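You operate a simulated robot arm through the tools that you are given. There is no shell and no other tool. Be economical: measure what you need, move in short steps, check, and stop when the job is done.

The job below is to be done with a simulated robot arm. You get a single attempt, and the scene is never put back.

JOB
Take the white round brush and put it on top of the flat white box with green band. Put the cream jug in the steel basin. Fetch the tube of fruit drops with gold band and stand it on the top of the packing table. Fetch the white moisture meter and stand it on the counter beside the black scale. Fetch the yellow gift bag and set it in the deep steel pan. Take the long black divider and leave it on top of the large flat steel pan. Any order will do. Set down upright: tube of fruit drops with gold band, white moisture meter.

It is judged by the outcome, as a careful person would: the job done as asked, and still so three seconds after it is handed in. It fails if anything else is knocked over, pushed out of place, dropped, spilled or broken.

ROBOT AND FRAMES
A 7-joint arm with a two-finger parallel gripper on a trunk, on a base that drives. Base frame: it is fixed to the floor where the robot stands at the start and does not move with it; the origin is under the middle of the robot, x ahead of it, y to its left, z up; the surface under the hand at the start is at about z = 0.9. Readings come in m, degrees, newtons and seconds.
With the tool pointing down near the work surface it reaches from about 0.2 to 0.74 m from the robot's upright axis, wherever it stands. Its first joint turns from -166.0 to 166.0 degrees. Places, roughly: counter beside the black scale [-2.1, 4.4, 1]; cream jug (18x11x10 cm) [0.4, 0.4, 1]; deep steel pan (22x17x11 cm) [-2.1, 4.5, 1]; flat white box with green band (20x15x5 cm) [-1.4, -1.9, 0.3]; large flat steel pan (30x22x6 cm) [-2.6, 4.3, 1.1]; long black divider (24x3x16 cm) [-1.6, 0.3, 0.2]; steel basin [0.6, -0.5, 0.9]; top of the packing table [0.5, -1.6, 0.9]; tube of fruit drops with gold band (7x7x17 cm) [0.6, 1.6, 1]; white moisture meter [0.75, 2, 1]; white round brush (5x5x12 cm) [0.6, -0.1, 0.9]; yellow gift bag (7x6x15 cm) [-1.2, 0.7, 0.9]. Payload 1.57 kg.
Tool frame: the origin (TCP) lies between the finger pads and is the grasp point; the fingertips stand 0.03 m ahead of it; z points along the fingers, y is the line along which they close. Largest opening 0.11 m; finger width 0.024, thickness 0.012; the body of the gripper, 0.048 by 0.112 m, starts 0.078 m behind the TCP.
Orientation is that of the tool frame in the base frame, as a unit quaternion [x, y, z, w]. With the fingers straight down and closing along the base's y, the tool's x points along the base's -x, its y along +y and its z along -z.

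CONTROLS
- The arm moves only by the tool jog_arm. Its argument "targets" is a list of rows, each a list of 7 numbers: the shift along the tool's x, y, z in m, then the turn, a rotation vector about the tool's x, y, z in degrees, then the finger opening in m, from 0 to 0.11. In form: [[x, y, z, rx, ry, rz, grip], ...]. A call has 1 to 10 rows; each row shifts and turns the commanded pose from where the row before left it, along the tool's axes as they then stand. A row lasts 0.2 s, in which the tool goes at most 0.05 m and 8.6 degrees; a call with a longer step from one row to the next is refused whole, and so is a gripper value outside its range. A pose out of reach is approached as far as the arm can. The call stops where the force on the tool passes 40 N (or 10 N more than at its start, if that is more) or the arm is blocked; 0.2 s more then pass. The fingers move at their own pace (about 0.045 m/s each) and stop on an object; they squeeze with about 35 N. The grip force told is the motor's: it shows also when the fingers shut on nothing. Time passes only in rows, and 0.2 s behind the last, so rows that do not move let the fingers close. It gives the time, the measured TCP pose, the force on the tool (base axes), the opening and the grip force at its end, in the units of the frame above (readings bear some noise), with the torque about the TCP (base axes, N m) and any sound that the robot's microphone picked up, and new pictures: "pictures" is both (left out), scene, wrist or none.
- Cameras (640 x 400 px; columns grow to the right, rows downward): "scene" is now at [0.0111, 0.1389, 1.5755]; the picture's right is [-0.17, -0.99, 0.00], its down [-0.81, 0.14, -0.56] and it looks along [0.55, -0.10, -0.83] (base axes); focal length 268 px, centre (320, 200). "wrist" rides on the gripper at [0.07, 0.016, -0.141] in the tool frame; the picture's right is [-0.23, 0.97, 0.00], its down [-0.86, -0.20, -0.48] and it looks along [-0.47, -0.11, 0.88] (tool axes); focal length 222 px, centre (320, 200). There is no depth. A picture from a camera that has moved, and an enlarged one, comes with that camera's place and axes in the base frame and with its lens.
- slide_trunk(by): slides the trunk up (or, below 0, down) by that many m; the arm and the scene camera ride with it, the base frame stays. It gives what a move gives, with no picture.
- drive_base(legs): drives the robot by 1 to 6 legs, each [ahead, turn to the left] in m and degrees, along the robot's own axes; the way and the turn of a leg run together, so that a leg with both is an arc; at most 1.5 m and 180 degrees a leg. The arm and the cameras ride along, it lands a little off, and it stops where it bumps. It gives what a move gives, and a new picture of the scene camera.
- aim_head(pan, tilt): turns the head with the scene camera to pan (to the left, within 155 degrees either way) and tilt (down, from -29 to 69), counted from straight ahead of the robot. It gives what a move gives, and a new picture of the scene camera.
- close_up(camera, box): a new picture of the part [left, top, right, bottom] of that camera's present view, enlarged. The clock stands still meanwhile.
- job_done(): hands the job in; it is judged then, once.

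Go step by step. Nothing tells you exact positions but the pictures and the camera data: compare them with the known pose of the tool, close in by small moves and look again before you grip or let go. The budget is 186 turns and 260 pictures, counting those below and the enlarged ones. Unless the task says otherwise, let go and move clear before handing in, and close with one line.

The tools are called after ">>>" by a JSON object that holds its "api" and its "payload". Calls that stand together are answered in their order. jog_arm: Moves the arm, as the interface text tells. Its arguments: {"type":"object","properties":{"targets":{"type":"array","items":{"type":"array","items":{"type":"number"}}},"pictures":{"type":"string","enum":["both","scene","wrist","none"]}},"required":["targets"]} The other tools are called the same way: slide_trunk (by) slides the trunk up or down; drive_base (legs) drives the base; aim_head (pan, tilt) turns the head that bears the scene camera; close_up (camera, box) takes an enlarged picture of a part of a camera's view; job_done () hands the job in.

At the start:

```text
time_s: 0.0
ee_pos: [0.3664, 0.1052, 1.116]
orientation: [-0.006, 0.999, -0.012, -0.029]
wrist_force: [0.0, -1.0, 0.1]
ft_torque: [0.02, 0.02, -0.02]
finger_gap: 0.1098
finger_force: 0.0
trunk travel left (down, up): [-0.525, 0.065]
robot x, y, heading: [-0.0013, 0.001, 0.2]
head pan, tilt: [-9.8, 55.8]
```

scene: 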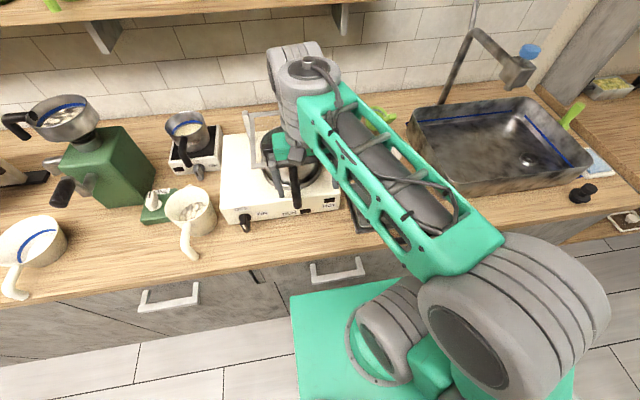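
wrist: 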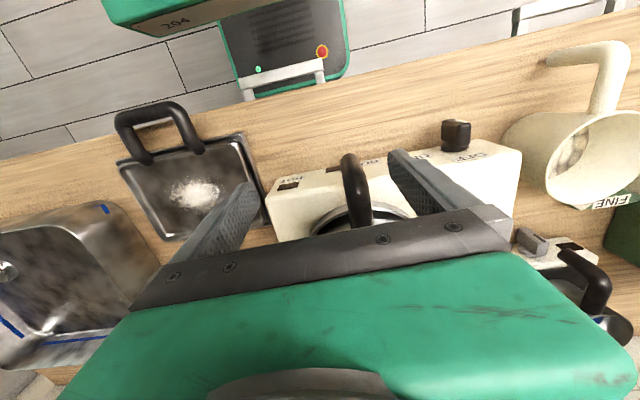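

The counter is ahead of me: the jug near (190,210) in the scene view, the basin on the right. I'll take enlarged views before moving.

>>> {"api": "close_up", "payload": {"camera": "scene", "box": [0, 80, 320, 280]}}

>>> {"api": "close_up", "payload": {"camera": "scene", "box": [320, 50, 640, 250]}}

```text
2.00 times, centred on (160, 180) of scene
camera zoom: at [0.0111, 0.1389, 1.5755], right [-0.17, -0.99, 0.0], down [-0.81, 0.14, -0.56], along [0.55, -0.1, -0.83], focal length 535 px, centre (640, 240)
```

zoom: 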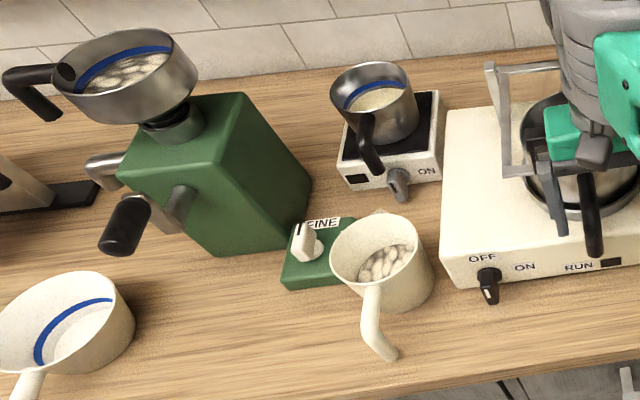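

```text
2.00 times, centred on (480, 150) of scene
camera zoom: at [0.0111, 0.1389, 1.5755], right [-0.17, -0.99, 0.0], down [-0.81, 0.14, -0.56], along [0.55, -0.1, -0.83], focal length 535 px, centre (0, 300)
```

zoom: 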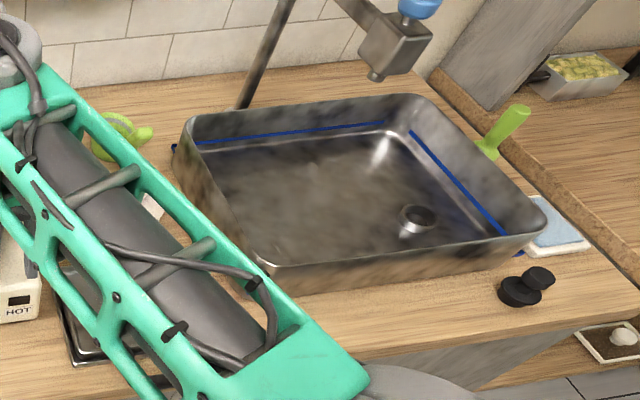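

The jug holds nuts, so I must carry it level. I'll raise the arm, straighten the tool and shift it left over the jug, turning for a pinch on the front-left wall.

>>> {"api": "jog_arm", "payload": {"targets": [[0, 0, -0.04, -1.4, -3.3, 0, 0.11], [0, 0.04, -0.03, 0, 0, 0, 0.11], [0, 0.05, 0, 0, 0, 0, 0.11], [0, 0.05, 0, 0, 0, 0, 0.11], [0, 0.05, 0, 0, 0, 0, 0.11], [0, 0.05, 0, 0, 0, 0, 0.11], [0, 0.05, 0, 0, 0, 0, 0.11]]}}

```text
time_s: 1.6
ee_pos: [0.3672, 0.397, 1.1854]
orientation: [-0.006, 1.0, -0.001, 0.0]
wrist_force: [0.4, 0.1, 0.3]
ft_torque: [-0.02, -0.02, 0.0]
finger_gap: 0.1098
finger_force: 0.0
trunk travel left (down, up): [-0.525, 0.065]
robot x, y, heading: [-0.0037, -0.0032, 0.1]
head pan, tilt: [-9.8, 55.8]
camera scene: at [0.0114, 0.1401, 1.575], right [-0.17, -0.99, 0.0], down [-0.82, 0.14, -0.56], along [0.55, -0.1, -0.83], focal length 268 px, centre (320, 200)
camera wrist: at [0.2972, 0.4111, 1.3264], right [0.22, 0.98, 0.0], down [0.86, -0.19, 0.48], along [0.47, -0.1, -0.88], focal length 222 px, centre (320, 200)
```

scene: 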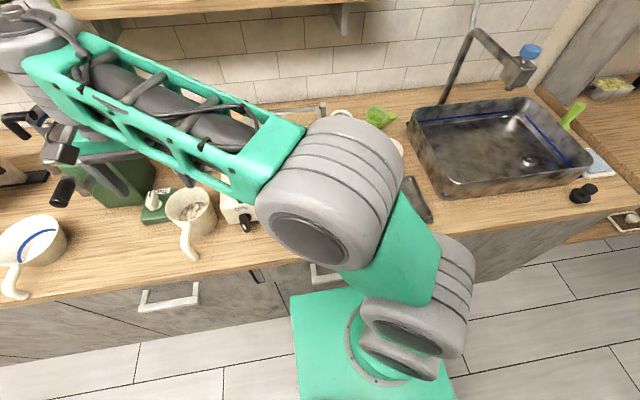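
wrist: 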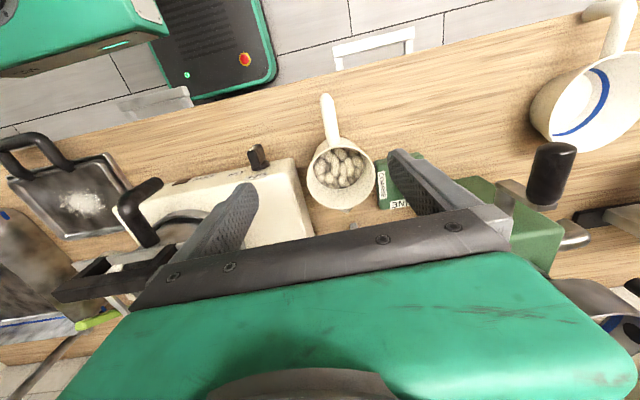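

The jug rim is at about (0.43, 0.41). I'll move the TCP over its front-left wall, turn 45°, come down some and look again.

>>> {"api": "jog_arm", "payload": {"targets": [[-0.03, 0.035, 0, 0, 0, -8.5, 0.06], [-0.005, 0.012, 0.0, 0, 0, -8.5, 0.06], [0, 0, 0.02, 0, 0, -8.5, 0.06], [0, 0, 0.02, 0, 0, -8.5, 0.06], [0, 0, 0.02, 0, 0, -8.5, 0.06], [0, 0, 0.02, 0, 0, -2.5, 0.06], [0, 0, 0.01, 0, 0, 0, 0.06]]}}

>>> {"api": "close_up", "payload": {"camera": "wrist", "box": [160, 50, 480, 250]}}

```text
time_s: 3.2
ee_pos: [0.3997, 0.4438, 1.0967]
orientation: [-0.389, 0.921, 0.0, -0.001]
wrist_force: [0.6, 0.2, 0.9]
ft_torque: [-0.02, 0.01, -0.01]
finger_gap: 0.0598
finger_force: 0.0
trunk travel left (down, up): [-0.525, 0.065]
robot x, y, heading: [-0.002, -0.0024, 0.0]
head pan, tilt: [-9.8, 55.8]
camera scene: at [0.0112, 0.1391, 1.5752], right [-0.17, -0.99, 0.0], down [-0.81, 0.14, -0.56], along [0.55, -0.1, -0.83], focal length 268 px, centre (320, 200)
camera wrist: at [0.339, 0.4053, 1.2368], right [-0.54, 0.84, 0.0], down [0.74, 0.47, 0.48], along [0.4, 0.26, -0.88], focal length 222 px, centre (320, 200)
```

scene: 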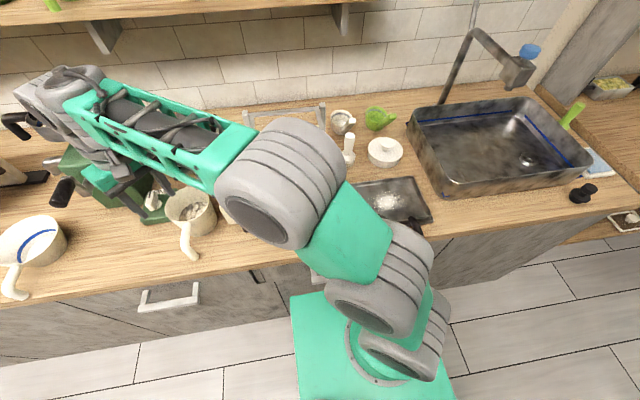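
wrist: 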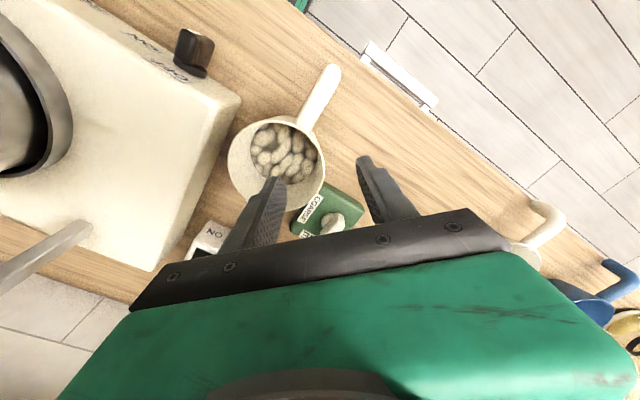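

```text
2.00 times, centred on (320, 150) of wrist
camera zoom: at [0.339, 0.4053, 1.2368], right [-0.54, 0.84, 0.0], down [0.74, 0.47, 0.48], along [0.4, 0.26, -0.88], focal length 444 px, centre (320, 300)
```

zoom: 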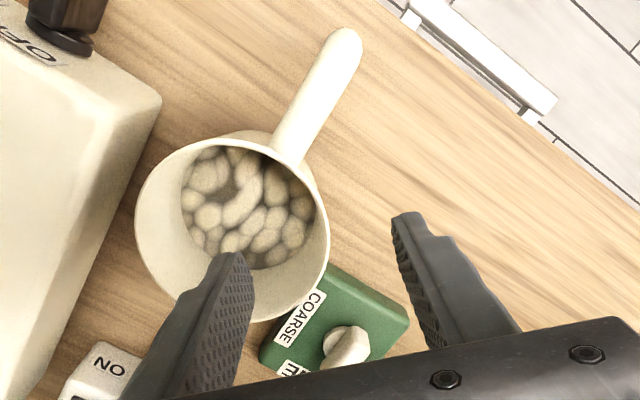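

The pinch point is nearly under the TCP. I'll descend most of the way and check.

>>> {"api": "jog_arm", "payload": {"targets": [[0, 0.001, 0.04, 0, 0, 0, 0.06], [0, 0.001, 0.03, 0, 0, 0, 0.06]], "pictures": "wrist"}}

```text
time_s: 3.8
ee_pos: [0.3974, 0.4455, 1.0297]
orientation: [-0.388, 0.922, 0.002, 0.004]
wrist_force: [-1.2, -0.6, 20.2]
ft_torque: [-0.67, -0.32, -0.09]
finger_gap: 0.06
finger_force: 0.1
trunk travel left (down, up): [-0.525, 0.065]
robot x, y, heading: [-0.002, -0.0018, -0.1]
head pan, tilt: [-9.8, 55.8]
camera wrist: at [0.3363, 0.4055, 1.1707], right [-0.54, 0.84, 0.0], down [0.74, 0.47, 0.49], along [0.41, 0.26, -0.87], focal length 222 px, centre (320, 200)
```

wrist: 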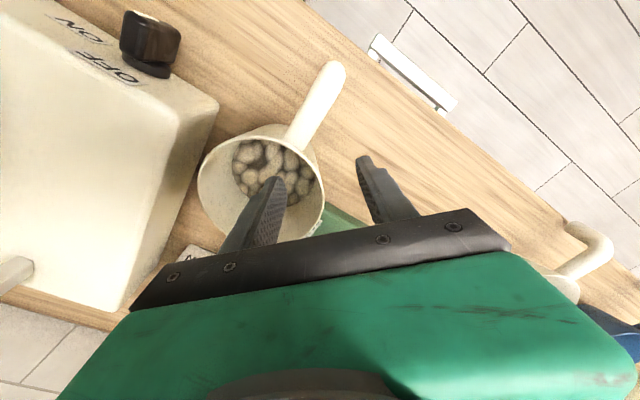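

There was an upward force as the fingertips reached rim height, with the inner finger near the jug's centre. I'll back up, narrow the fingers so they straddle the wall closely, and probe again gently.

>>> {"api": "jog_arm", "payload": {"targets": [[0, 0.002, -0.02, 0, 0, 0, 0.03], [0, 0.001, 0, 0, 0, 0, 0.03], [0, 0, 0, 0, 0, 0, 0.03], [0, 0, 0.015, 0, 0, 0, 0.03], [0, 0, 0.008, 0, 0, 0, 0.03], [0, 0, 0.005, 0, 0, 0, 0.03]], "pictures": "wrist"}}

```text
time_s: 5.2
ee_pos: [0.3974, 0.4517, 1.0304]
orientation: [-0.388, 0.922, 0.006, 0.008]
wrist_force: [0.2, -0.6, 13.9]
ft_torque: [-0.33, -0.08, -0.03]
finger_gap: 0.0304
finger_force: 0.5
trunk travel left (down, up): [-0.525, 0.065]
robot x, y, heading: [0.0004, -0.0055, -0.1]
head pan, tilt: [-9.8, 55.8]
stopped in row 6: the force on the tool passed its limit at 46 N (the readings are from after the stop); the commanded pose is now the measured one
camera wrist: at [0.3356, 0.4103, 1.1701], right [-0.54, 0.84, 0.01], down [0.73, 0.46, 0.49], along [0.41, 0.27, -0.87], focal length 222 px, centre (320, 200)
```

wrist: 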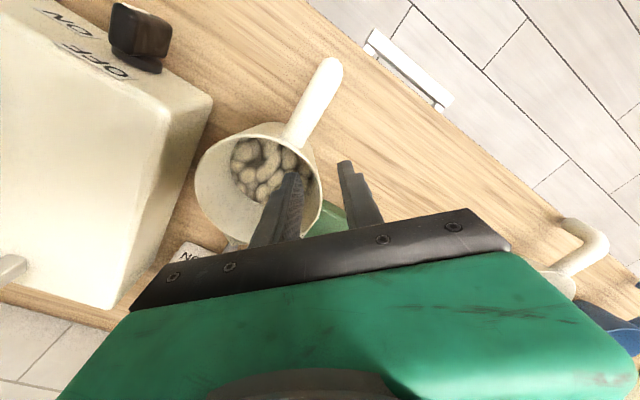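

The jug acts as solid across its mouth, so I'll grip it by the handle. First I'll lift clear and take a close view of the handle.

>>> {"api": "jog_arm", "payload": {"targets": [[0, 0, -0.05, 0, 0, 8.5, 0.06], [0, 0, -0.05, 0, 0, 8.5, 0.06], [0, 0, 0, 0, 0, 8.5, 0.06], [0, 0, 0, 0, 0, 8.5, 0.06], [0, 0, 0, 0, 0, 8.5, 0.06], [0, 0, 0, 0, 0, 3.2, 0.06]], "pictures": "wrist"}}

>>> {"api": "close_up", "payload": {"camera": "scene", "box": [140, 170, 260, 270]}}

```text
time_s: 6.6
ee_pos: [0.3962, 0.4487, 1.1278]
orientation: [0.002, 1.0, 0.006, 0.005]
wrist_force: [-0.4, -0.7, 0.3]
ft_torque: [0.0, -0.03, -0.01]
finger_gap: 0.0598
finger_force: 0.0
trunk travel left (down, up): [-0.525, 0.065]
robot x, y, heading: [0.0004, -0.0067, 0.0]
head pan, tilt: [-9.8, 55.8]
camera wrist: at [0.3258, 0.4642, 1.2681], right [0.23, 0.97, 0.01], down [0.85, -0.21, 0.48], along [0.47, -0.1, -0.88], focal length 222 px, centre (320, 200)
```

wrist: 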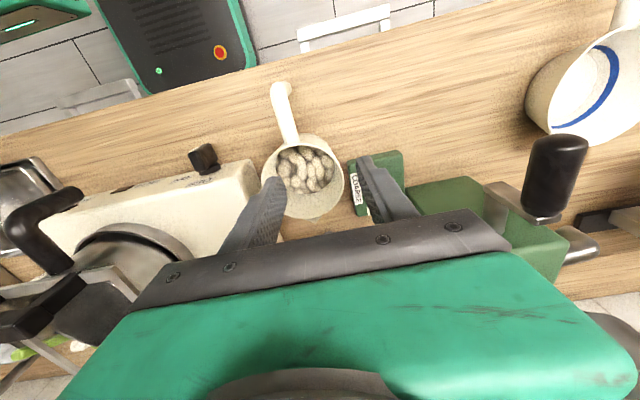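

```text
4.00 times, centred on (200, 220) of scene
camera zoom: at [0.0111, 0.139, 1.5752], right [-0.17, -0.99, 0.0], down [-0.81, 0.14, -0.56], along [0.55, -0.1, -0.83], focal length 1070 px, centre (800, 120)
```

zoom: 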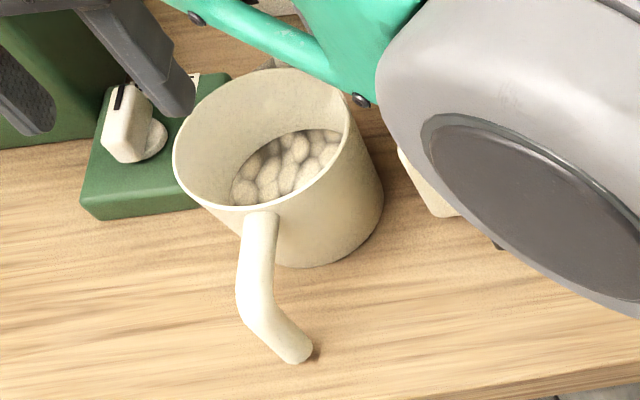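

The handle sticks out toward me at y≈0.415, then bends down. I'll go above its root, next to the jug wall, fingers closing across it.

>>> {"api": "jog_arm", "payload": {"targets": [[0.036, 0, 0, 0.7, 0.6, 0, 0.06], [0, -0.033, 0, 0, 0, 0, 0.06], [0, 0, 0.035, 0, 0, 0, 0.06], [0, 0, 0.035, 0, 0, 0, 0.06]], "pictures": "wrist"}}

>>> {"api": "close_up", "payload": {"camera": "scene", "box": [140, 150, 260, 250]}}

```text
time_s: 7.6
ee_pos: [0.36, 0.4166, 1.0572]
orientation: [0.0, 1.0, 0.0, -0.001]
wrist_force: [-0.1, 0.6, -0.2]
ft_torque: [0.01, -0.02, -0.02]
finger_gap: 0.0597
finger_force: 0.0
trunk travel left (down, up): [-0.525, 0.065]
robot x, y, heading: [-0.0013, -0.0048, -0.1]
head pan, tilt: [-9.8, 55.8]
camera wrist: at [0.2901, 0.4341, 1.198], right [0.23, 0.97, 0.0], down [0.86, -0.2, 0.48], along [0.46, -0.11, -0.88], focal length 222 px, centre (320, 200)
```

wrist: 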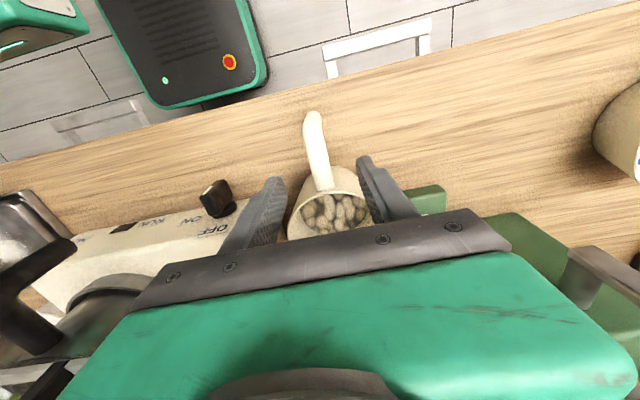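

```text
4.00 times, centred on (200, 200) of scene
camera zoom: at [0.0112, 0.1396, 1.5752], right [-0.17, -0.99, 0.0], down [-0.81, 0.14, -0.56], along [0.55, -0.1, -0.83], focal length 1070 px, centre (800, 200)
```

zoom: 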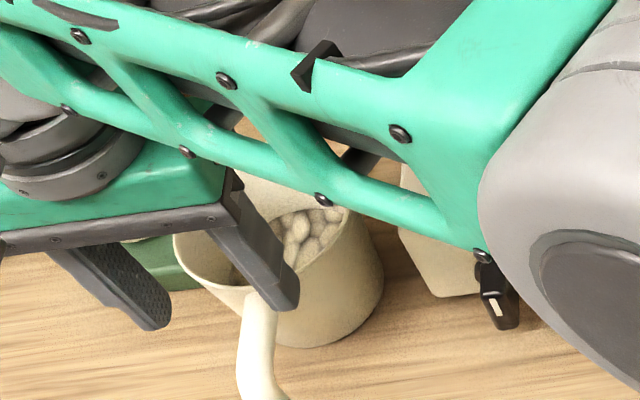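

The handle is centred under the tool. I'll descend beside the wall.

>>> {"api": "jog_arm", "payload": {"targets": [[-0.005, 0, 0.035, 0, 0, 0, 0.06], [0, 0, 0.035, 0, 0, 0, 0.06], [0, 0, 0.018, 0, 0, 0, 0.06]], "pictures": "both"}}

```text
time_s: 8.4
ee_pos: [0.3652, 0.4169, 0.9681]
orientation: [0.001, 1.0, 0.0, -0.001]
wrist_force: [0.3, -0.1, -0.9]
ft_torque: [0.0, 0.02, -0.01]
finger_gap: 0.0599
finger_force: 0.0
trunk travel left (down, up): [-0.525, 0.065]
robot x, y, heading: [-0.0001, -0.0047, -0.3]
head pan, tilt: [-9.8, 55.8]
camera scene: at [0.0111, 0.139, 1.5752], right [-0.17, -0.99, 0.0], down [-0.81, 0.14, -0.56], along [0.55, -0.1, -0.83], focal length 268 px, centre (320, 200)
camera wrist: at [0.296, 0.4331, 1.1094], right [0.23, 0.97, 0.0], down [0.86, -0.2, 0.48], along [0.46, -0.11, -0.88], focal length 222 px, centre (320, 200)
```

scene: 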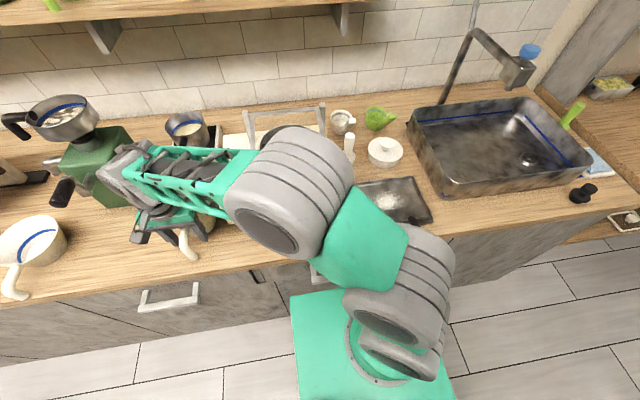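
wrist: 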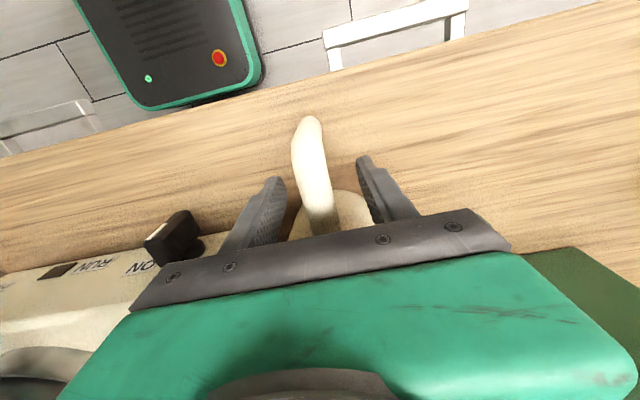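

Clear on both sides with no contact. Now I close on the handle.

>>> {"api": "jog_arm", "payload": {"targets": [[0, 0, 0, 0, 0, 0, 0.03], [0, 0, 0, 0, 0, 0, 0.015], [0, 0, 0, 0, 0, 0, 0.0], [0, 0, 0, 0, 0, 0, 0.0], [0, 0, 0, 0, 0, 0, 0.0]], "pictures": "none"}}

>>> {"api": "jog_arm", "payload": {"targets": [[0, 0, -0.01, 0, 0, 0, 0.0], [0, 0, -0.01, 0, 0, 0, 0.0], [0, 0, 0, 0, 0, 0, 0.0]], "pictures": "both"}}

```text
time_s: 9.6
ee_pos: [0.3645, 0.4168, 0.9673]
orientation: [0.0, 1.0, 0.0, -0.001]
wrist_force: [0.7, 1.6, 0.5]
ft_torque: [-0.02, -0.04, 0.08]
finger_gap: 0.0193
finger_force: 32.6
trunk travel left (down, up): [-0.525, 0.065]
robot x, y, heading: [0.0016, 0.0001, 0.1]
head pan, tilt: [-9.8, 55.8]
```

```text
time_s: 10.4
ee_pos: [0.3638, 0.416, 0.9879]
orientation: [0.001, 1.0, -0.001, -0.002]
wrist_force: [0.1, -0.1, -0.2]
ft_torque: [-0.03, 0.08, -0.03]
finger_gap: 0.0193
finger_force: 33.5
trunk travel left (down, up): [-0.525, 0.065]
robot x, y, heading: [0.0035, -0.0035, 0.0]
head pan, tilt: [-9.8, 55.8]
camera scene: at [0.0111, 0.1389, 1.5752], right [-0.17, -0.99, 0.0], down [-0.81, 0.14, -0.56], along [0.55, -0.1, -0.83], focal length 268 px, centre (320, 200)
camera wrist: at [0.2964, 0.4322, 1.1299], right [0.23, 0.97, 0.0], down [0.86, -0.2, 0.48], along [0.46, -0.11, -0.88], focal length 222 px, centre (320, 200)
```

scene: 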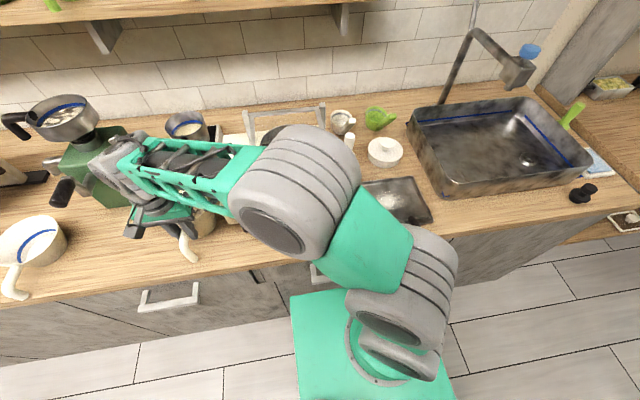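
wrist: 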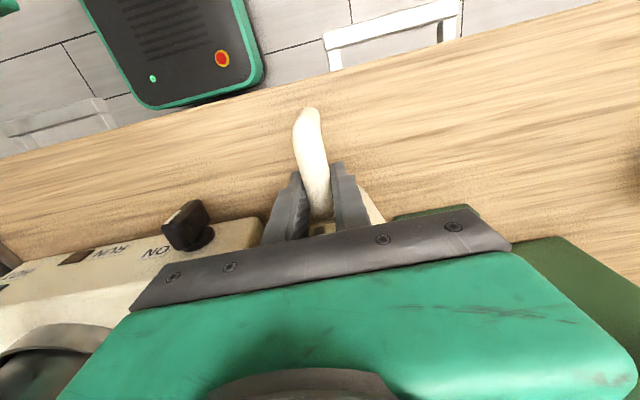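

Lifted 2 cm, but I should check whether the jug came up level. I'll take enlarged views.

>>> {"api": "close_up", "payload": {"camera": "scene", "box": [120, 170, 240, 270]}}

>>> {"api": "close_up", "payload": {"camera": "wrist", "box": [220, 80, 420, 240]}}

```text
4.00 times, centred on (180, 220) of scene
camera zoom: at [0.0111, 0.1389, 1.5752], right [-0.17, -0.99, 0.0], down [-0.81, 0.14, -0.56], along [0.55, -0.1, -0.83], focal length 1070 px, centre (880, 120)
```

zoom: 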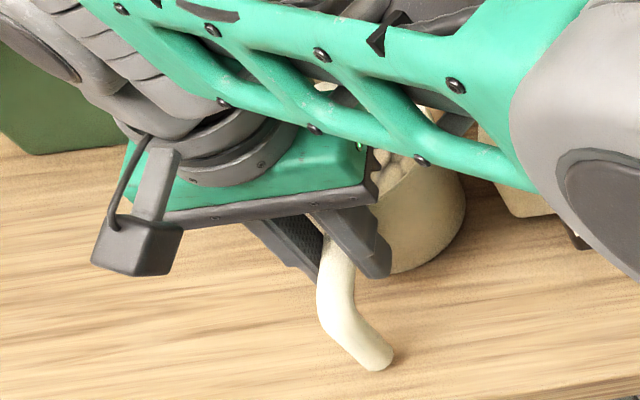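

```text
2.50 times, centred on (320, 160) of wrist
camera zoom: at [0.2964, 0.4322, 1.1299], right [0.23, 0.97, 0.0], down [0.86, -0.2, 0.48], along [0.46, -0.11, -0.88], focal length 555 px, centre (320, 300)
```

zoom: 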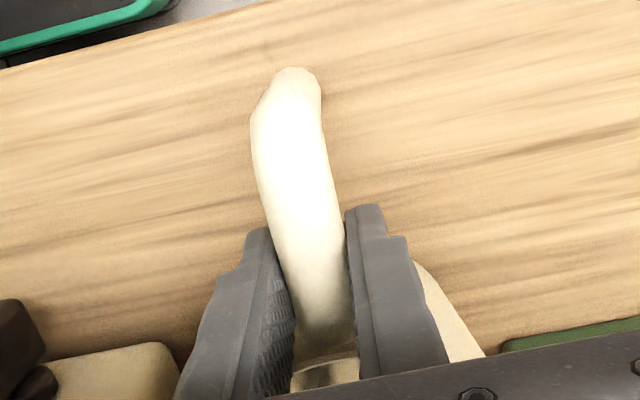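

The jug seems not to have risen; the fingers slid up the bar. The pads are now centred at bar height, so I'll try a small lift from here and read the force.

>>> {"api": "jog_arm", "payload": {"targets": [[0, 0, -0.006, 0, 0, 0, 0.0], [0, 0, -0.006, 0, 0, 0, 0.0]], "pictures": "both"}}

```text
time_s: 11.0
ee_pos: [0.3651, 0.4169, 1.0005]
orientation: [0.0, 1.0, 0.0, -0.001]
wrist_force: [0.3, -0.8, -2.2]
ft_torque: [-0.02, 0.21, 0.01]
finger_gap: 0.0193
finger_force: 33.7
trunk travel left (down, up): [-0.525, 0.065]
robot x, y, heading: [0.0016, -0.003, 0.1]
head pan, tilt: [-9.8, 55.8]
camera scene: at [0.0113, 0.1392, 1.5751], right [-0.17, -0.99, 0.0], down [-0.81, 0.14, -0.56], along [0.55, -0.1, -0.83], focal length 268 px, centre (320, 200)
camera wrist: at [0.2964, 0.4326, 1.1417], right [0.23, 0.97, 0.0], down [0.86, -0.2, 0.48], along [0.46, -0.11, -0.88], focal length 222 px, centre (320, 200)
```

scene: 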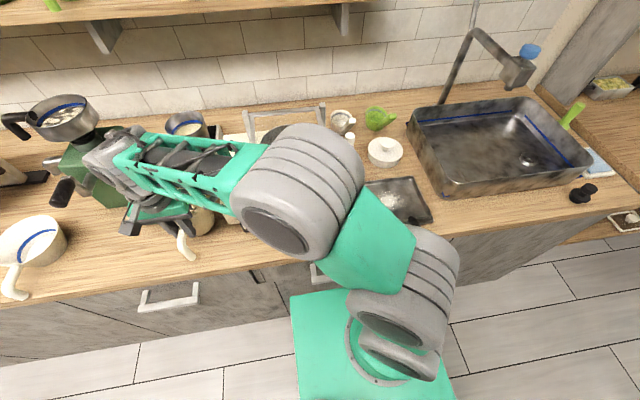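
wrist: 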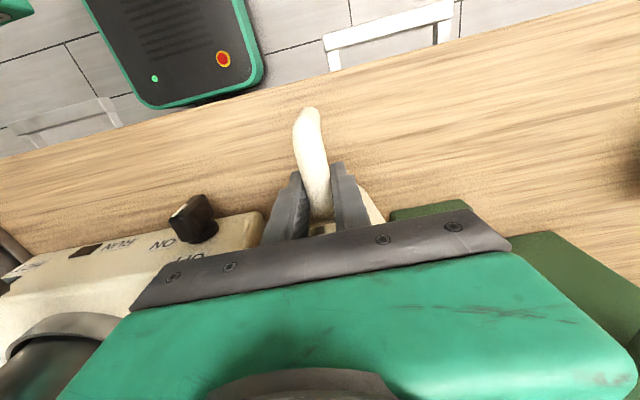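

>>> {"api": "jog_arm", "payload": {"targets": [[0, 0, -0.01, 0, 0, 0, 0.0], [0, 0, -0.01, 0, 0, 0, 0.0], [0, 0, -0.01, 0, 0, 0, 0.0]], "pictures": "none"}}

>>> {"api": "close_up", "payload": {"camera": "scene", "box": [120, 170, 240, 270]}}

>>> {"api": "close_up", "payload": {"camera": "wrist", "box": [220, 80, 420, 240]}}

```text
time_s: 11.8
ee_pos: [0.3651, 0.418, 1.0293]
orientation: [0.001, 1.0, 0.0, -0.001]
wrist_force: [-0.3, -0.6, -3.0]
ft_torque: [-0.01, 0.19, 0.0]
finger_gap: 0.0192
finger_force: 32.2
trunk travel left (down, up): [-0.525, 0.065]
robot x, y, heading: [0.0021, 0.0026, 0.1]
head pan, tilt: [-9.8, 55.8]
```

```text
4.00 times, centred on (180, 220) of scene
camera zoom: at [0.0113, 0.1391, 1.5751], right [-0.17, -0.99, 0.0], down [-0.81, 0.14, -0.56], along [0.55, -0.1, -0.83], focal length 1070 px, centre (880, 120)
```

zoom: 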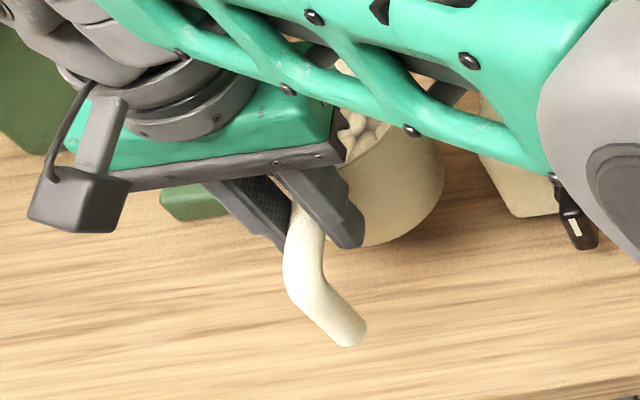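

```text
2.50 times, centred on (320, 160) of wrist
camera zoom: at [0.2963, 0.4329, 1.1713], right [0.23, 0.97, 0.0], down [0.86, -0.2, 0.48], along [0.46, -0.11, -0.88], focal length 555 px, centre (320, 300)
```

zoom: 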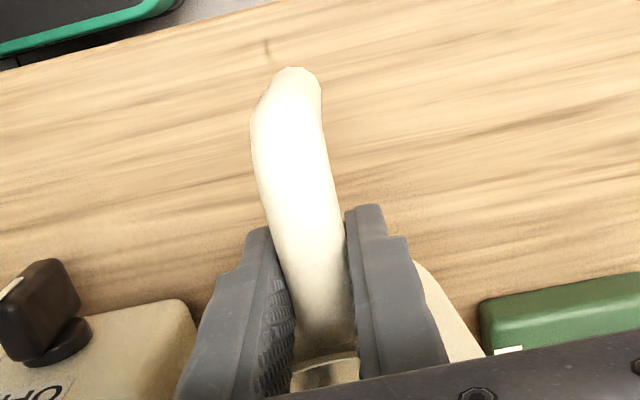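

Held firmly and level, weight about 3 N. I'll raise it well above the stove clutter and carry it toward the basin.

>>> {"api": "jog_arm", "payload": {"targets": [[0, 0, -0.03, 0, 0, 0, 0.0], [0, 0, -0.035, 0, 0, 0, 0.0], [0.01, 0, -0.035, 0, 0, 0, 0.0], [0.015, 0, -0.035, 0, 0, 0, 0.0], [0.015, 0, -0.035, 0, 0, 0, 0.0], [0.01, -0.02, -0.03, 0, 0, 0, 0.0], [0, -0.03, -0.02, 0, 0, 0, 0.0], [0, -0.04, 0, 0, 0, 0, 0.0], [0, -0.04, 0, 0, 0, 0, 0.0], [0, -0.04, 0, 0, 0, 0, 0.0]], "pictures": "wrist"}}

>>> {"api": "jog_arm", "payload": {"targets": [[0, -0.04, 0, 0, 0, 0, 0.0], [0, -0.04, 0, 0, 0, 0, 0.0], [0, -0.04, 0, 0, 0, 0, 0.0], [0, -0.04, 0, 0, 0, 0, 0.0], [0, -0.04, 0, 0, 0, 0, 0.0], [0, -0.04, 0, 0, 0, 0, 0.0], [0, -0.04, 0, 0, 0, 0, 0.0], [0, -0.04, 0, 0, 0, 0, 0.0], [0, -0.04, 0, 0, 0, 0, 0.0], [0, -0.04, 0, 0, 0, 0, 0.0]], "pictures": "scene"}}

```text
time_s: 14.0
ee_pos: [0.3173, 0.2458, 1.2518]
orientation: [0.0, 1.0, 0.0, -0.001]
wrist_force: [0.2, -0.4, -2.4]
ft_torque: [0.03, 0.18, -0.03]
finger_gap: 0.0192
finger_force: 33.3
trunk travel left (down, up): [-0.525, 0.065]
robot x, y, heading: [-0.0023, -0.0018, -0.2]
head pan, tilt: [-9.8, 55.8]
camera wrist: at [0.2484, 0.2618, 1.3931], right [0.23, 0.97, 0.0], down [0.86, -0.2, 0.48], along [0.46, -0.11, -0.88], focal length 222 px, centre (320, 200)
```

wrist: 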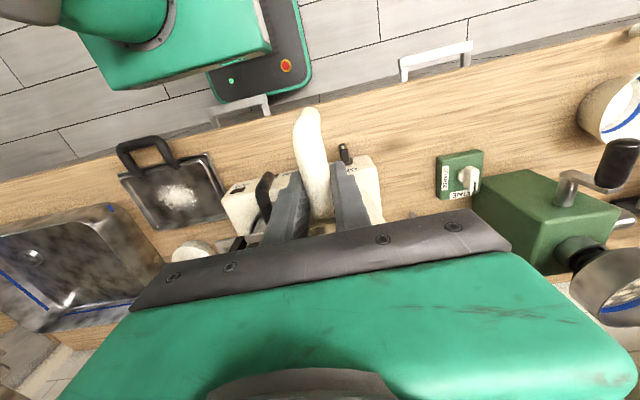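

```text
time_s: 16.2
ee_pos: [0.315, -0.1512, 1.2519]
orientation: [0.0, 1.0, 0.001, -0.002]
wrist_force: [0.6, 0.5, -2.8]
ft_torque: [0.02, 0.18, -0.03]
finger_gap: 0.0192
finger_force: 33.4
trunk travel left (down, up): [-0.525, 0.065]
robot x, y, heading: [0.0013, -0.0025, -0.0]
head pan, tilt: [-9.8, 55.8]
camera scene: at [0.0115, 0.1382, 1.5752], right [-0.17, -0.99, 0.0], down [-0.81, 0.14, -0.56], along [0.55, -0.1, -0.83], focal length 268 px, centre (320, 200)
```

scene: 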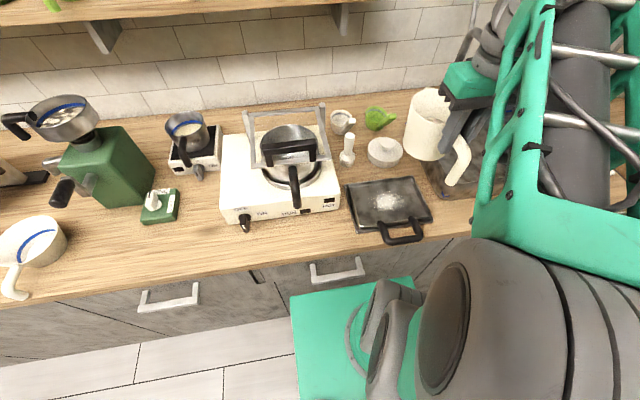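

Jug stays level. Continue across to above the basin.

>>> {"api": "jog_arm", "payload": {"targets": [[0, -0.04, 0, 0, 0, 0, 0.0], [0, -0.04, 0, 0, 0, 0, 0.0], [-0.01, -0.04, 0, 0, 0, 0, 0.0], [-0.02, -0.04, 0, 0, 0, 0, 0.0], [-0.025, -0.04, 0, 0, 0, 0, 0.0], [-0.025, -0.04, 0, 0, 0, 0, 0.0], [-0.025, -0.04, 0, 0, 0, 0, 0.0], [-0.025, -0.02, 0, 0, 0, 0, 0.0], [-0.015, 0, 0, 0, 0, 0, 0.0]], "pictures": "both"}}

```text
time_s: 18.0
ee_pos: [0.4279, -0.4432, 1.2485]
orientation: [0.003, 1.0, 0.001, -0.002]
wrist_force: [-20.5, 5.5, 3.9]
ft_torque: [0.1, 0.0, 0.61]
finger_gap: 0.0196
finger_force: 33.6
out of reach, approached as far as the arm can: row 8, 9
trunk travel left (down, up): [-0.525, 0.065]
robot x, y, heading: [0.0001, -0.0022, -0.4]
head pan, tilt: [-9.8, 55.8]
stopped in row 9: the force on the tool passed its limit at 52 N (the readings are from after the stop); the commanded pose is now the measured one
camera scene: at [0.0073, 0.14, 1.5751], right [-0.18, -0.98, 0.0], down [-0.81, 0.15, -0.56], along [0.56, -0.1, -0.83], focal length 268 px, centre (320, 200)
camera wrist: at [0.3589, -0.4277, 1.3891], right [0.23, 0.97, 0.0], down [0.86, -0.2, 0.47], along [0.46, -0.11, -0.88], focal length 222 px, centre (320, 200)
```

scene: 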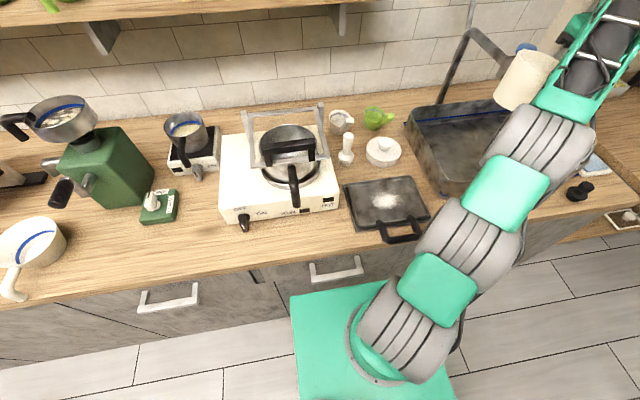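
wrist: 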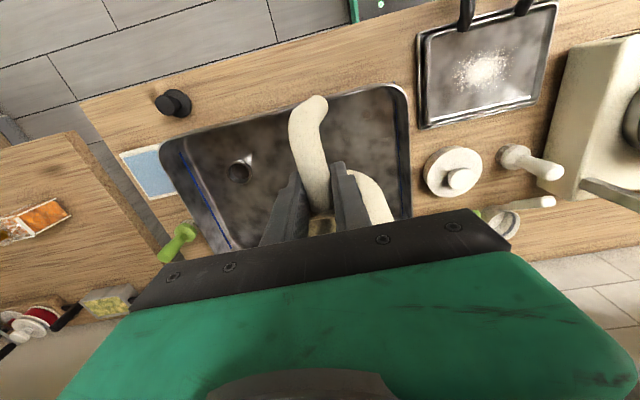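

The jug touched the tap spout. I'll back off toward me and to the left, lower below the spout, and check the jug.

>>> {"api": "jog_arm", "payload": {"targets": [[0.03, 0, 0, 0, 0, 0, 0.0], [0.03, 0.02, 0, 0, 0, 0, 0.0], [0.01, 0.02, 0, 0, 0, 0, 0.0], [0, 0.015, -0.0, 0, 0, 0, 0.0]], "pictures": "both"}}

>>> {"api": "close_up", "payload": {"camera": "scene", "box": [400, 0, 640, 150]}}

```text
time_s: 19.0
ee_pos: [0.3625, -0.3893, 1.2452]
orientation: [0.002, 1.0, 0.001, -0.003]
wrist_force: [0.0, 0.2, -2.5]
ft_torque: [-0.04, 0.19, -0.02]
finger_gap: 0.0192
finger_force: 32.9
trunk travel left (down, up): [-0.525, 0.065]
robot x, y, heading: [-0.0026, -0.002, -0.2]
head pan, tilt: [-9.8, 55.8]
camera scene: at [0.0113, 0.1387, 1.5752], right [-0.17, -0.98, 0.0], down [-0.81, 0.14, -0.56], along [0.55, -0.1, -0.83], focal length 268 px, centre (320, 200)
camera wrist: at [0.2937, -0.3729, 1.3866], right [0.23, 0.97, 0.0], down [0.86, -0.2, 0.47], along [0.46, -0.11, -0.88], focal length 222 px, centre (320, 200)
```

scene: 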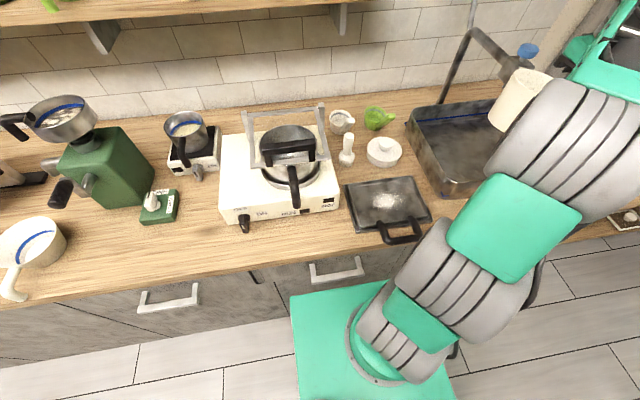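
wrist: 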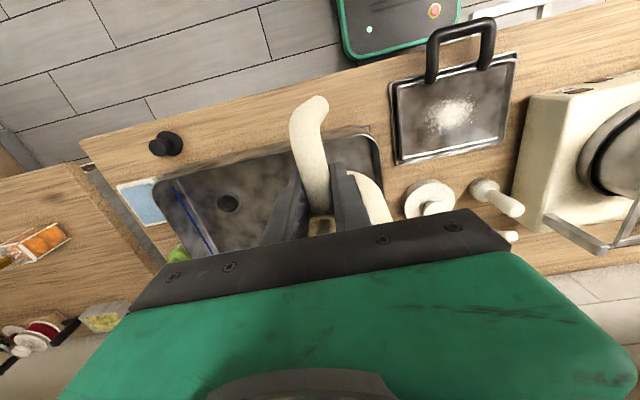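

```text
2.67 times, centred on (520, 75) of scene
camera zoom: at [0.0113, 0.1387, 1.5752], right [-0.17, -0.98, 0.0], down [-0.81, 0.14, -0.56], along [0.55, -0.1, -0.83], focal length 713 px, centre (-213, 533)
```

zoom: 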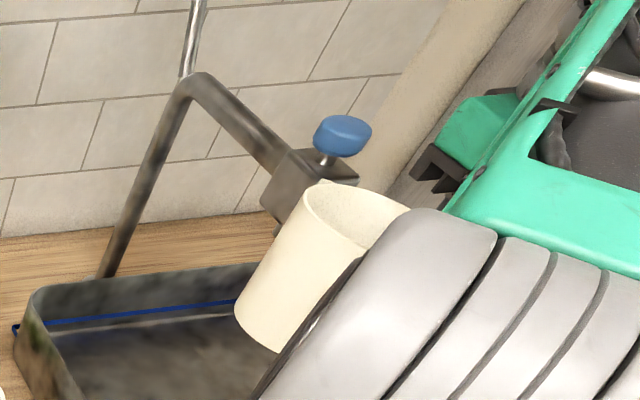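

The jug is upright. Lower below spout height in front, then move forward over the basin floor's left part.

>>> {"api": "jog_arm", "payload": {"targets": [[0, 0, 0.04, 0, 0, 0, 0.0], [0, 0, 0.04, 0, 0, 0, 0.0], [0, 0, 0.045, 0, 0, 0, 0.0], [-0.015, 0, 0, 0, 0, 0, 0.0], [-0.025, 0, 0.005, 0, 0, 0, 0.0], [-0.03, 0, 0.005, 0, 0, 0, 0.0], [-0.025, 0, 0.0, 0, 0, 0, 0.0]], "pictures": "both"}}

```text
time_s: 20.6
ee_pos: [0.4593, -0.3887, 1.1114]
orientation: [0.004, 1.0, 0.0, -0.002]
wrist_force: [0.1, -0.4, -2.4]
ft_torque: [0.0, 0.15, 0.03]
finger_gap: 0.0194
finger_force: 32.5
trunk travel left (down, up): [-0.525, 0.065]
robot x, y, heading: [0.001, -0.0017, -0.3]
head pan, tilt: [-9.8, 55.8]
camera scene: at [0.0117, 0.1384, 1.5752], right [-0.17, -0.98, 0.0], down [-0.81, 0.14, -0.56], along [0.55, -0.1, -0.83], focal length 268 px, centre (320, 200)
camera wrist: at [0.3913, -0.3736, 1.2524], right [0.23, 0.97, 0.0], down [0.86, -0.2, 0.47], along [0.46, -0.11, -0.88], focal length 222 px, centre (320, 200)
```

scene: 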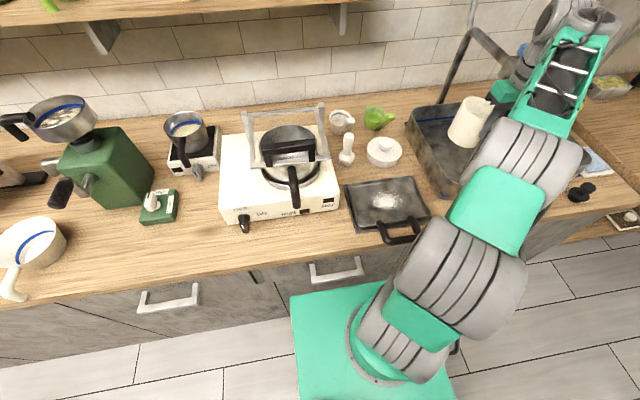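
wrist: 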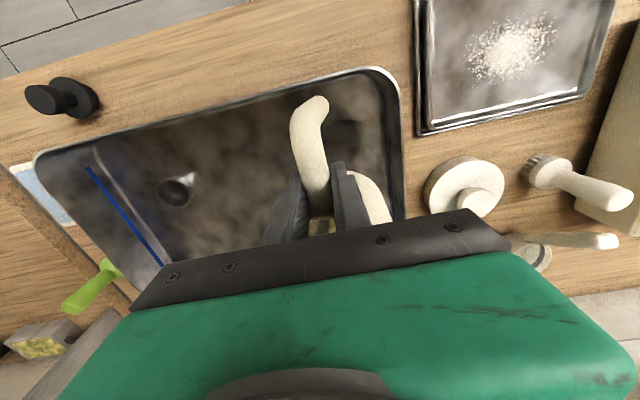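

Shift slightly right and forward for clearance, then descend until contact.

>>> {"api": "jog_arm", "payload": {"targets": [[-0.015, -0.02, 0, 0, 0, 0, 0.0], [0, 0, 0.035, 0, 0, 0, 0.0], [0, 0, 0.035, 0, 0, 0, 0.0], [0, 0, 0.025, 0, 0, 0, 0.0]], "pictures": "both"}}

```text
time_s: 21.6
ee_pos: [0.4734, -0.4106, 1.0202]
orientation: [0.004, 1.0, 0.001, -0.003]
wrist_force: [-0.5, 0.3, -2.8]
ft_torque: [-0.03, 0.19, -0.02]
finger_gap: 0.0195
finger_force: 32.6
out of reach, approached as far as the arm can: row 4
trunk travel left (down, up): [-0.525, 0.065]
robot x, y, heading: [-0.0041, 0.0006, -0.5]
head pan, tilt: [-9.8, 55.8]
camera scene: at [0.0117, 0.1373, 1.5753], right [-0.17, -0.98, 0.0], down [-0.81, 0.14, -0.56], along [0.55, -0.1, -0.83], focal length 268 px, centre (320, 200)
camera wrist: at [0.4059, -0.3947, 1.1613], right [0.23, 0.97, 0.0], down [0.86, -0.21, 0.47], along [0.46, -0.11, -0.88], focal length 222 px, centre (320, 200)
```

scene: 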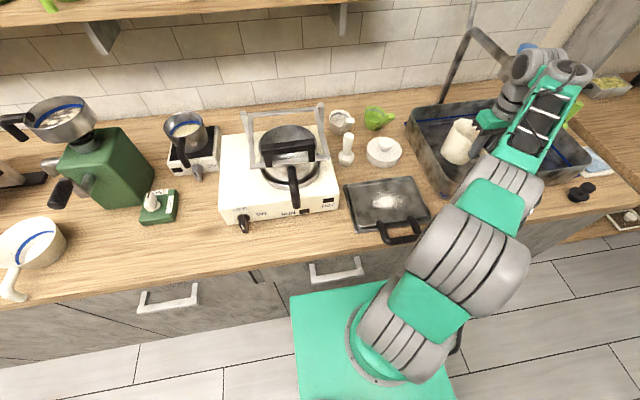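
wrist: 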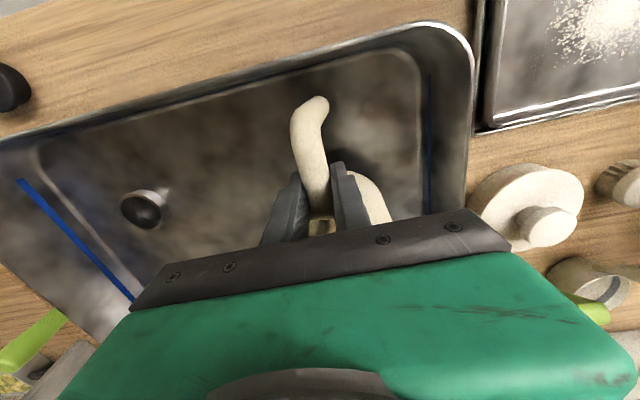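

Near the arm's reach limit, so I'll lower with the trunk in small steps.

>>> {"api": "slide_trunk", "payload": {"by": -0.035}}

>>> {"api": "slide_trunk", "payload": {"by": -0.01}}

```text
time_s: 22.4
ee_pos: [0.4752, -0.4092, 0.9914]
orientation: [0.002, 1.0, -0.004, 0.0]
wrist_force: [-0.2, 4.2, 29.1]
ft_torque: [-0.06, -0.58, 0.13]
finger_gap: 0.0196
finger_force: 34.1
trunk travel left (down, up): [-0.49, 0.1]
robot x, y, heading: [-0.0027, -0.0022, -0.3]
head pan, tilt: [-9.8, 55.8]
```

```text
time_s: 23.0
ee_pos: [0.4715, -0.4096, 0.9778]
orientation: [0.003, 1.0, 0.0, -0.002]
wrist_force: [-8.3, -1.2, 28.8]
ft_torque: [-0.07, -0.12, 0.01]
finger_gap: 0.0195
finger_force: 33.6
trunk travel left (down, up): [-0.48, 0.11]
robot x, y, heading: [-0.0011, -0.0028, -0.5]
head pan, tilt: [-9.8, 55.8]
```

The jug is bearing on the basin floor. Relieve slightly and let go.

>>> {"api": "slide_trunk", "payload": {"by": 0.004}}

>>> {"api": "jog_arm", "payload": {"targets": [[0, 0, 0, 0, 0, 0, 0.03], [0, 0, 0, 0, 0, 0, 0.05], [0, 0, 0, 0, 0, 0, 0.06], [0, 0, 0, 0, 0, 0, 0.06]], "pictures": "both"}}

```text
time_s: 23.5
ee_pos: [0.4736, -0.4071, 0.9772]
orientation: [0.002, 1.0, 0.003, -0.004]
wrist_force: [-4.7, 0.1, 8.7]
ft_torque: [0.03, 0.15, -0.03]
finger_gap: 0.0192
finger_force: 32.9
trunk travel left (down, up): [-0.484, 0.106]
robot x, y, heading: [-0.0011, 0.0002, -0.3]
head pan, tilt: [-9.8, 55.8]
```

```text
time_s: 24.5
ee_pos: [0.4726, -0.41, 0.9798]
orientation: [0.002, 1.0, 0.0, -0.003]
wrist_force: [0.9, -1.0, -0.2]
ft_torque: [0.02, -0.02, -0.03]
finger_gap: 0.0601
finger_force: 0.0
trunk travel left (down, up): [-0.484, 0.106]
robot x, y, heading: [0.0013, -0.0027, -0.1]
head pan, tilt: [-9.8, 55.8]
camera scene: at [0.0111, 0.1387, 1.5342], right [-0.17, -0.98, 0.0], down [-0.81, 0.14, -0.56], along [0.55, -0.1, -0.83], focal length 268 px, centre (320, 200)
camera wrist: at [0.4056, -0.3936, 1.1213], right [0.23, 0.97, 0.0], down [0.86, -0.2, 0.47], along [0.46, -0.11, -0.88], focal length 222 px, centre (320, 200)
```

scene: 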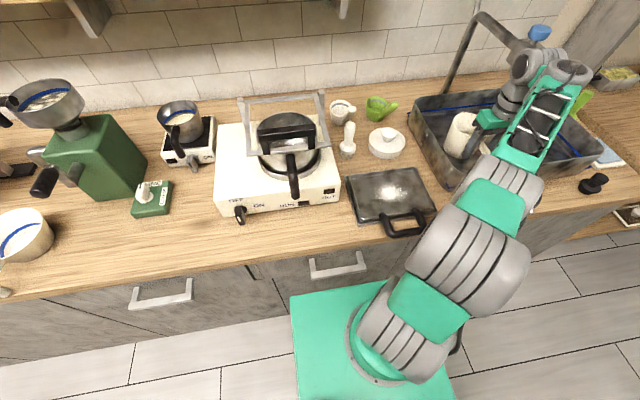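
wrist: 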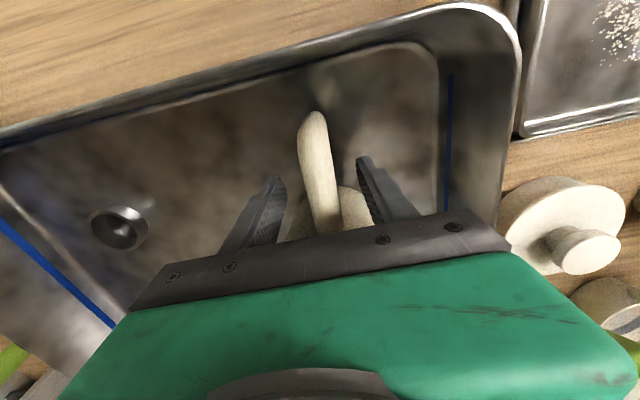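

Released and standing. Lift clear, retract, then head toward the brush.

>>> {"api": "slide_trunk", "payload": {"by": 0.1}}

>>> {"api": "jog_arm", "payload": {"targets": [[0.03, 0, -0.02, 0, 0, 0, 0.06], [0.04, 0, -0.03, 0, 0, 0, 0.06], [0.04, 0.02, -0.03, 0, 0, 0, 0.06], [0.0, 0.05, -0.03, 0, 0, 0, 0.06], [0, 0.05, -0.03, 0, 0, 0, 0.06], [0, 0.05, -0.03, 0, 0, 0, 0.06], [-0.02, 0.045, 0, 0, 0, 0, 0.06], [-0.03, 0.04, 0, 0, 0, 0, 0.06], [-0.03, 0.04, 0, 0, 0, 0, 0.06]], "pictures": "both"}}

```text
time_s: 25.9
ee_pos: [0.4742, -0.41, 1.079]
orientation: [0.003, 1.0, 0.0, -0.003]
wrist_force: [-0.3, -0.8, 0.0]
ft_torque: [-0.01, -0.03, -0.01]
finger_gap: 0.06
finger_force: 0.1
trunk travel left (down, up): [-0.584, 0.006]
robot x, y, heading: [-0.0014, 0.0008, -0.1]
head pan, tilt: [-9.8, 55.8]
```

```text
refused: row 3 steps farther than a row can; nothing moved
```

>>> {"api": "jog_arm", "payload": {"targets": [[0.03, 0, -0.02, 0, 0, 0, 0.06], [0.035, 0, -0.03, 0, 0, 0, 0.06], [0.04, 0.02, -0.02, 0, 0, 0, 0.06], [0.0, 0.04, -0.025, 0, 0, 0, 0.06], [0, 0.04, -0.025, 0, 0, 0, 0.06], [0, 0.048, 0, 0, 0, 0, 0.06], [-0.02, 0.045, 0, 0, 0, 0, 0.06], [-0.025, 0.04, 0, 0, 0, 0, 0.06], [-0.025, 0.04, 0, 0, 0, 0, 0.06], [-0.025, 0.04, 0, 0, 0, 0, 0.06]], "pictures": "both"}}

>>> {"api": "close_up", "payload": {"camera": "scene", "box": [300, 60, 480, 200]}}

```text
time_s: 28.1
ee_pos: [0.4667, -0.0966, 1.2006]
orientation: [0.003, 1.0, 0.001, -0.004]
wrist_force: [-0.4, 0.3, -0.1]
ft_torque: [-0.03, -0.02, 0.0]
finger_gap: 0.0598
finger_force: 0.1
trunk travel left (down, up): [-0.584, 0.006]
robot x, y, heading: [0.0017, -0.0019, -0.7]
head pan, tilt: [-9.8, 55.8]
camera scene: at [0.0115, 0.1392, 1.6341], right [-0.17, -0.98, 0.0], down [-0.81, 0.14, -0.56], along [0.55, -0.1, -0.83], focal length 268 px, centre (320, 200)
camera wrist: at [0.3988, -0.0805, 1.3415], right [0.23, 0.97, 0.0], down [0.86, -0.21, 0.47], along [0.46, -0.11, -0.88], focal length 222 px, centre (320, 200)
```

scene: 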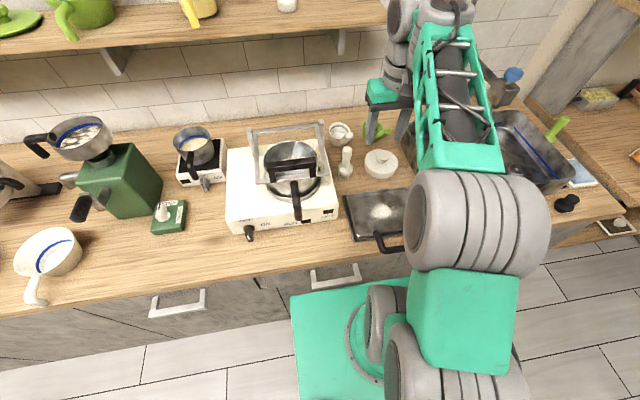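
wrist: 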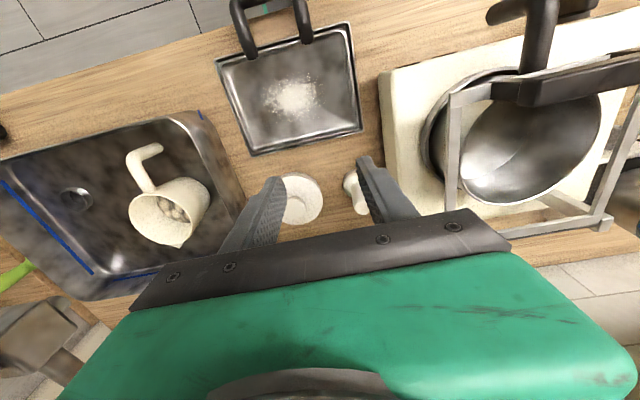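

```text
2.86 times, centred on (390, 130) of scene
camera zoom: at [0.0115, 0.1392, 1.6341], right [-0.17, -0.98, 0.0], down [-0.81, 0.14, -0.56], along [0.55, -0.1, -0.83], focal length 764 px, centre (120, 400)
```

zoom: 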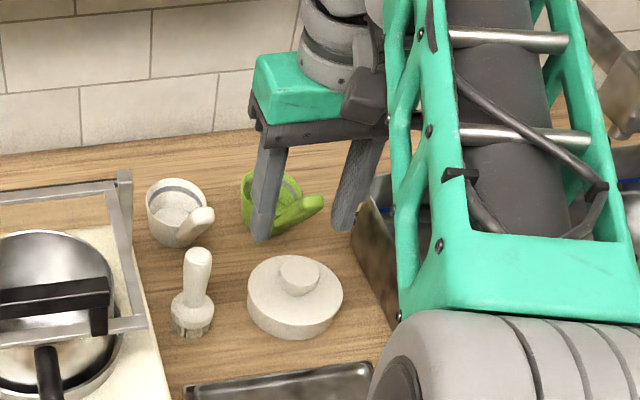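

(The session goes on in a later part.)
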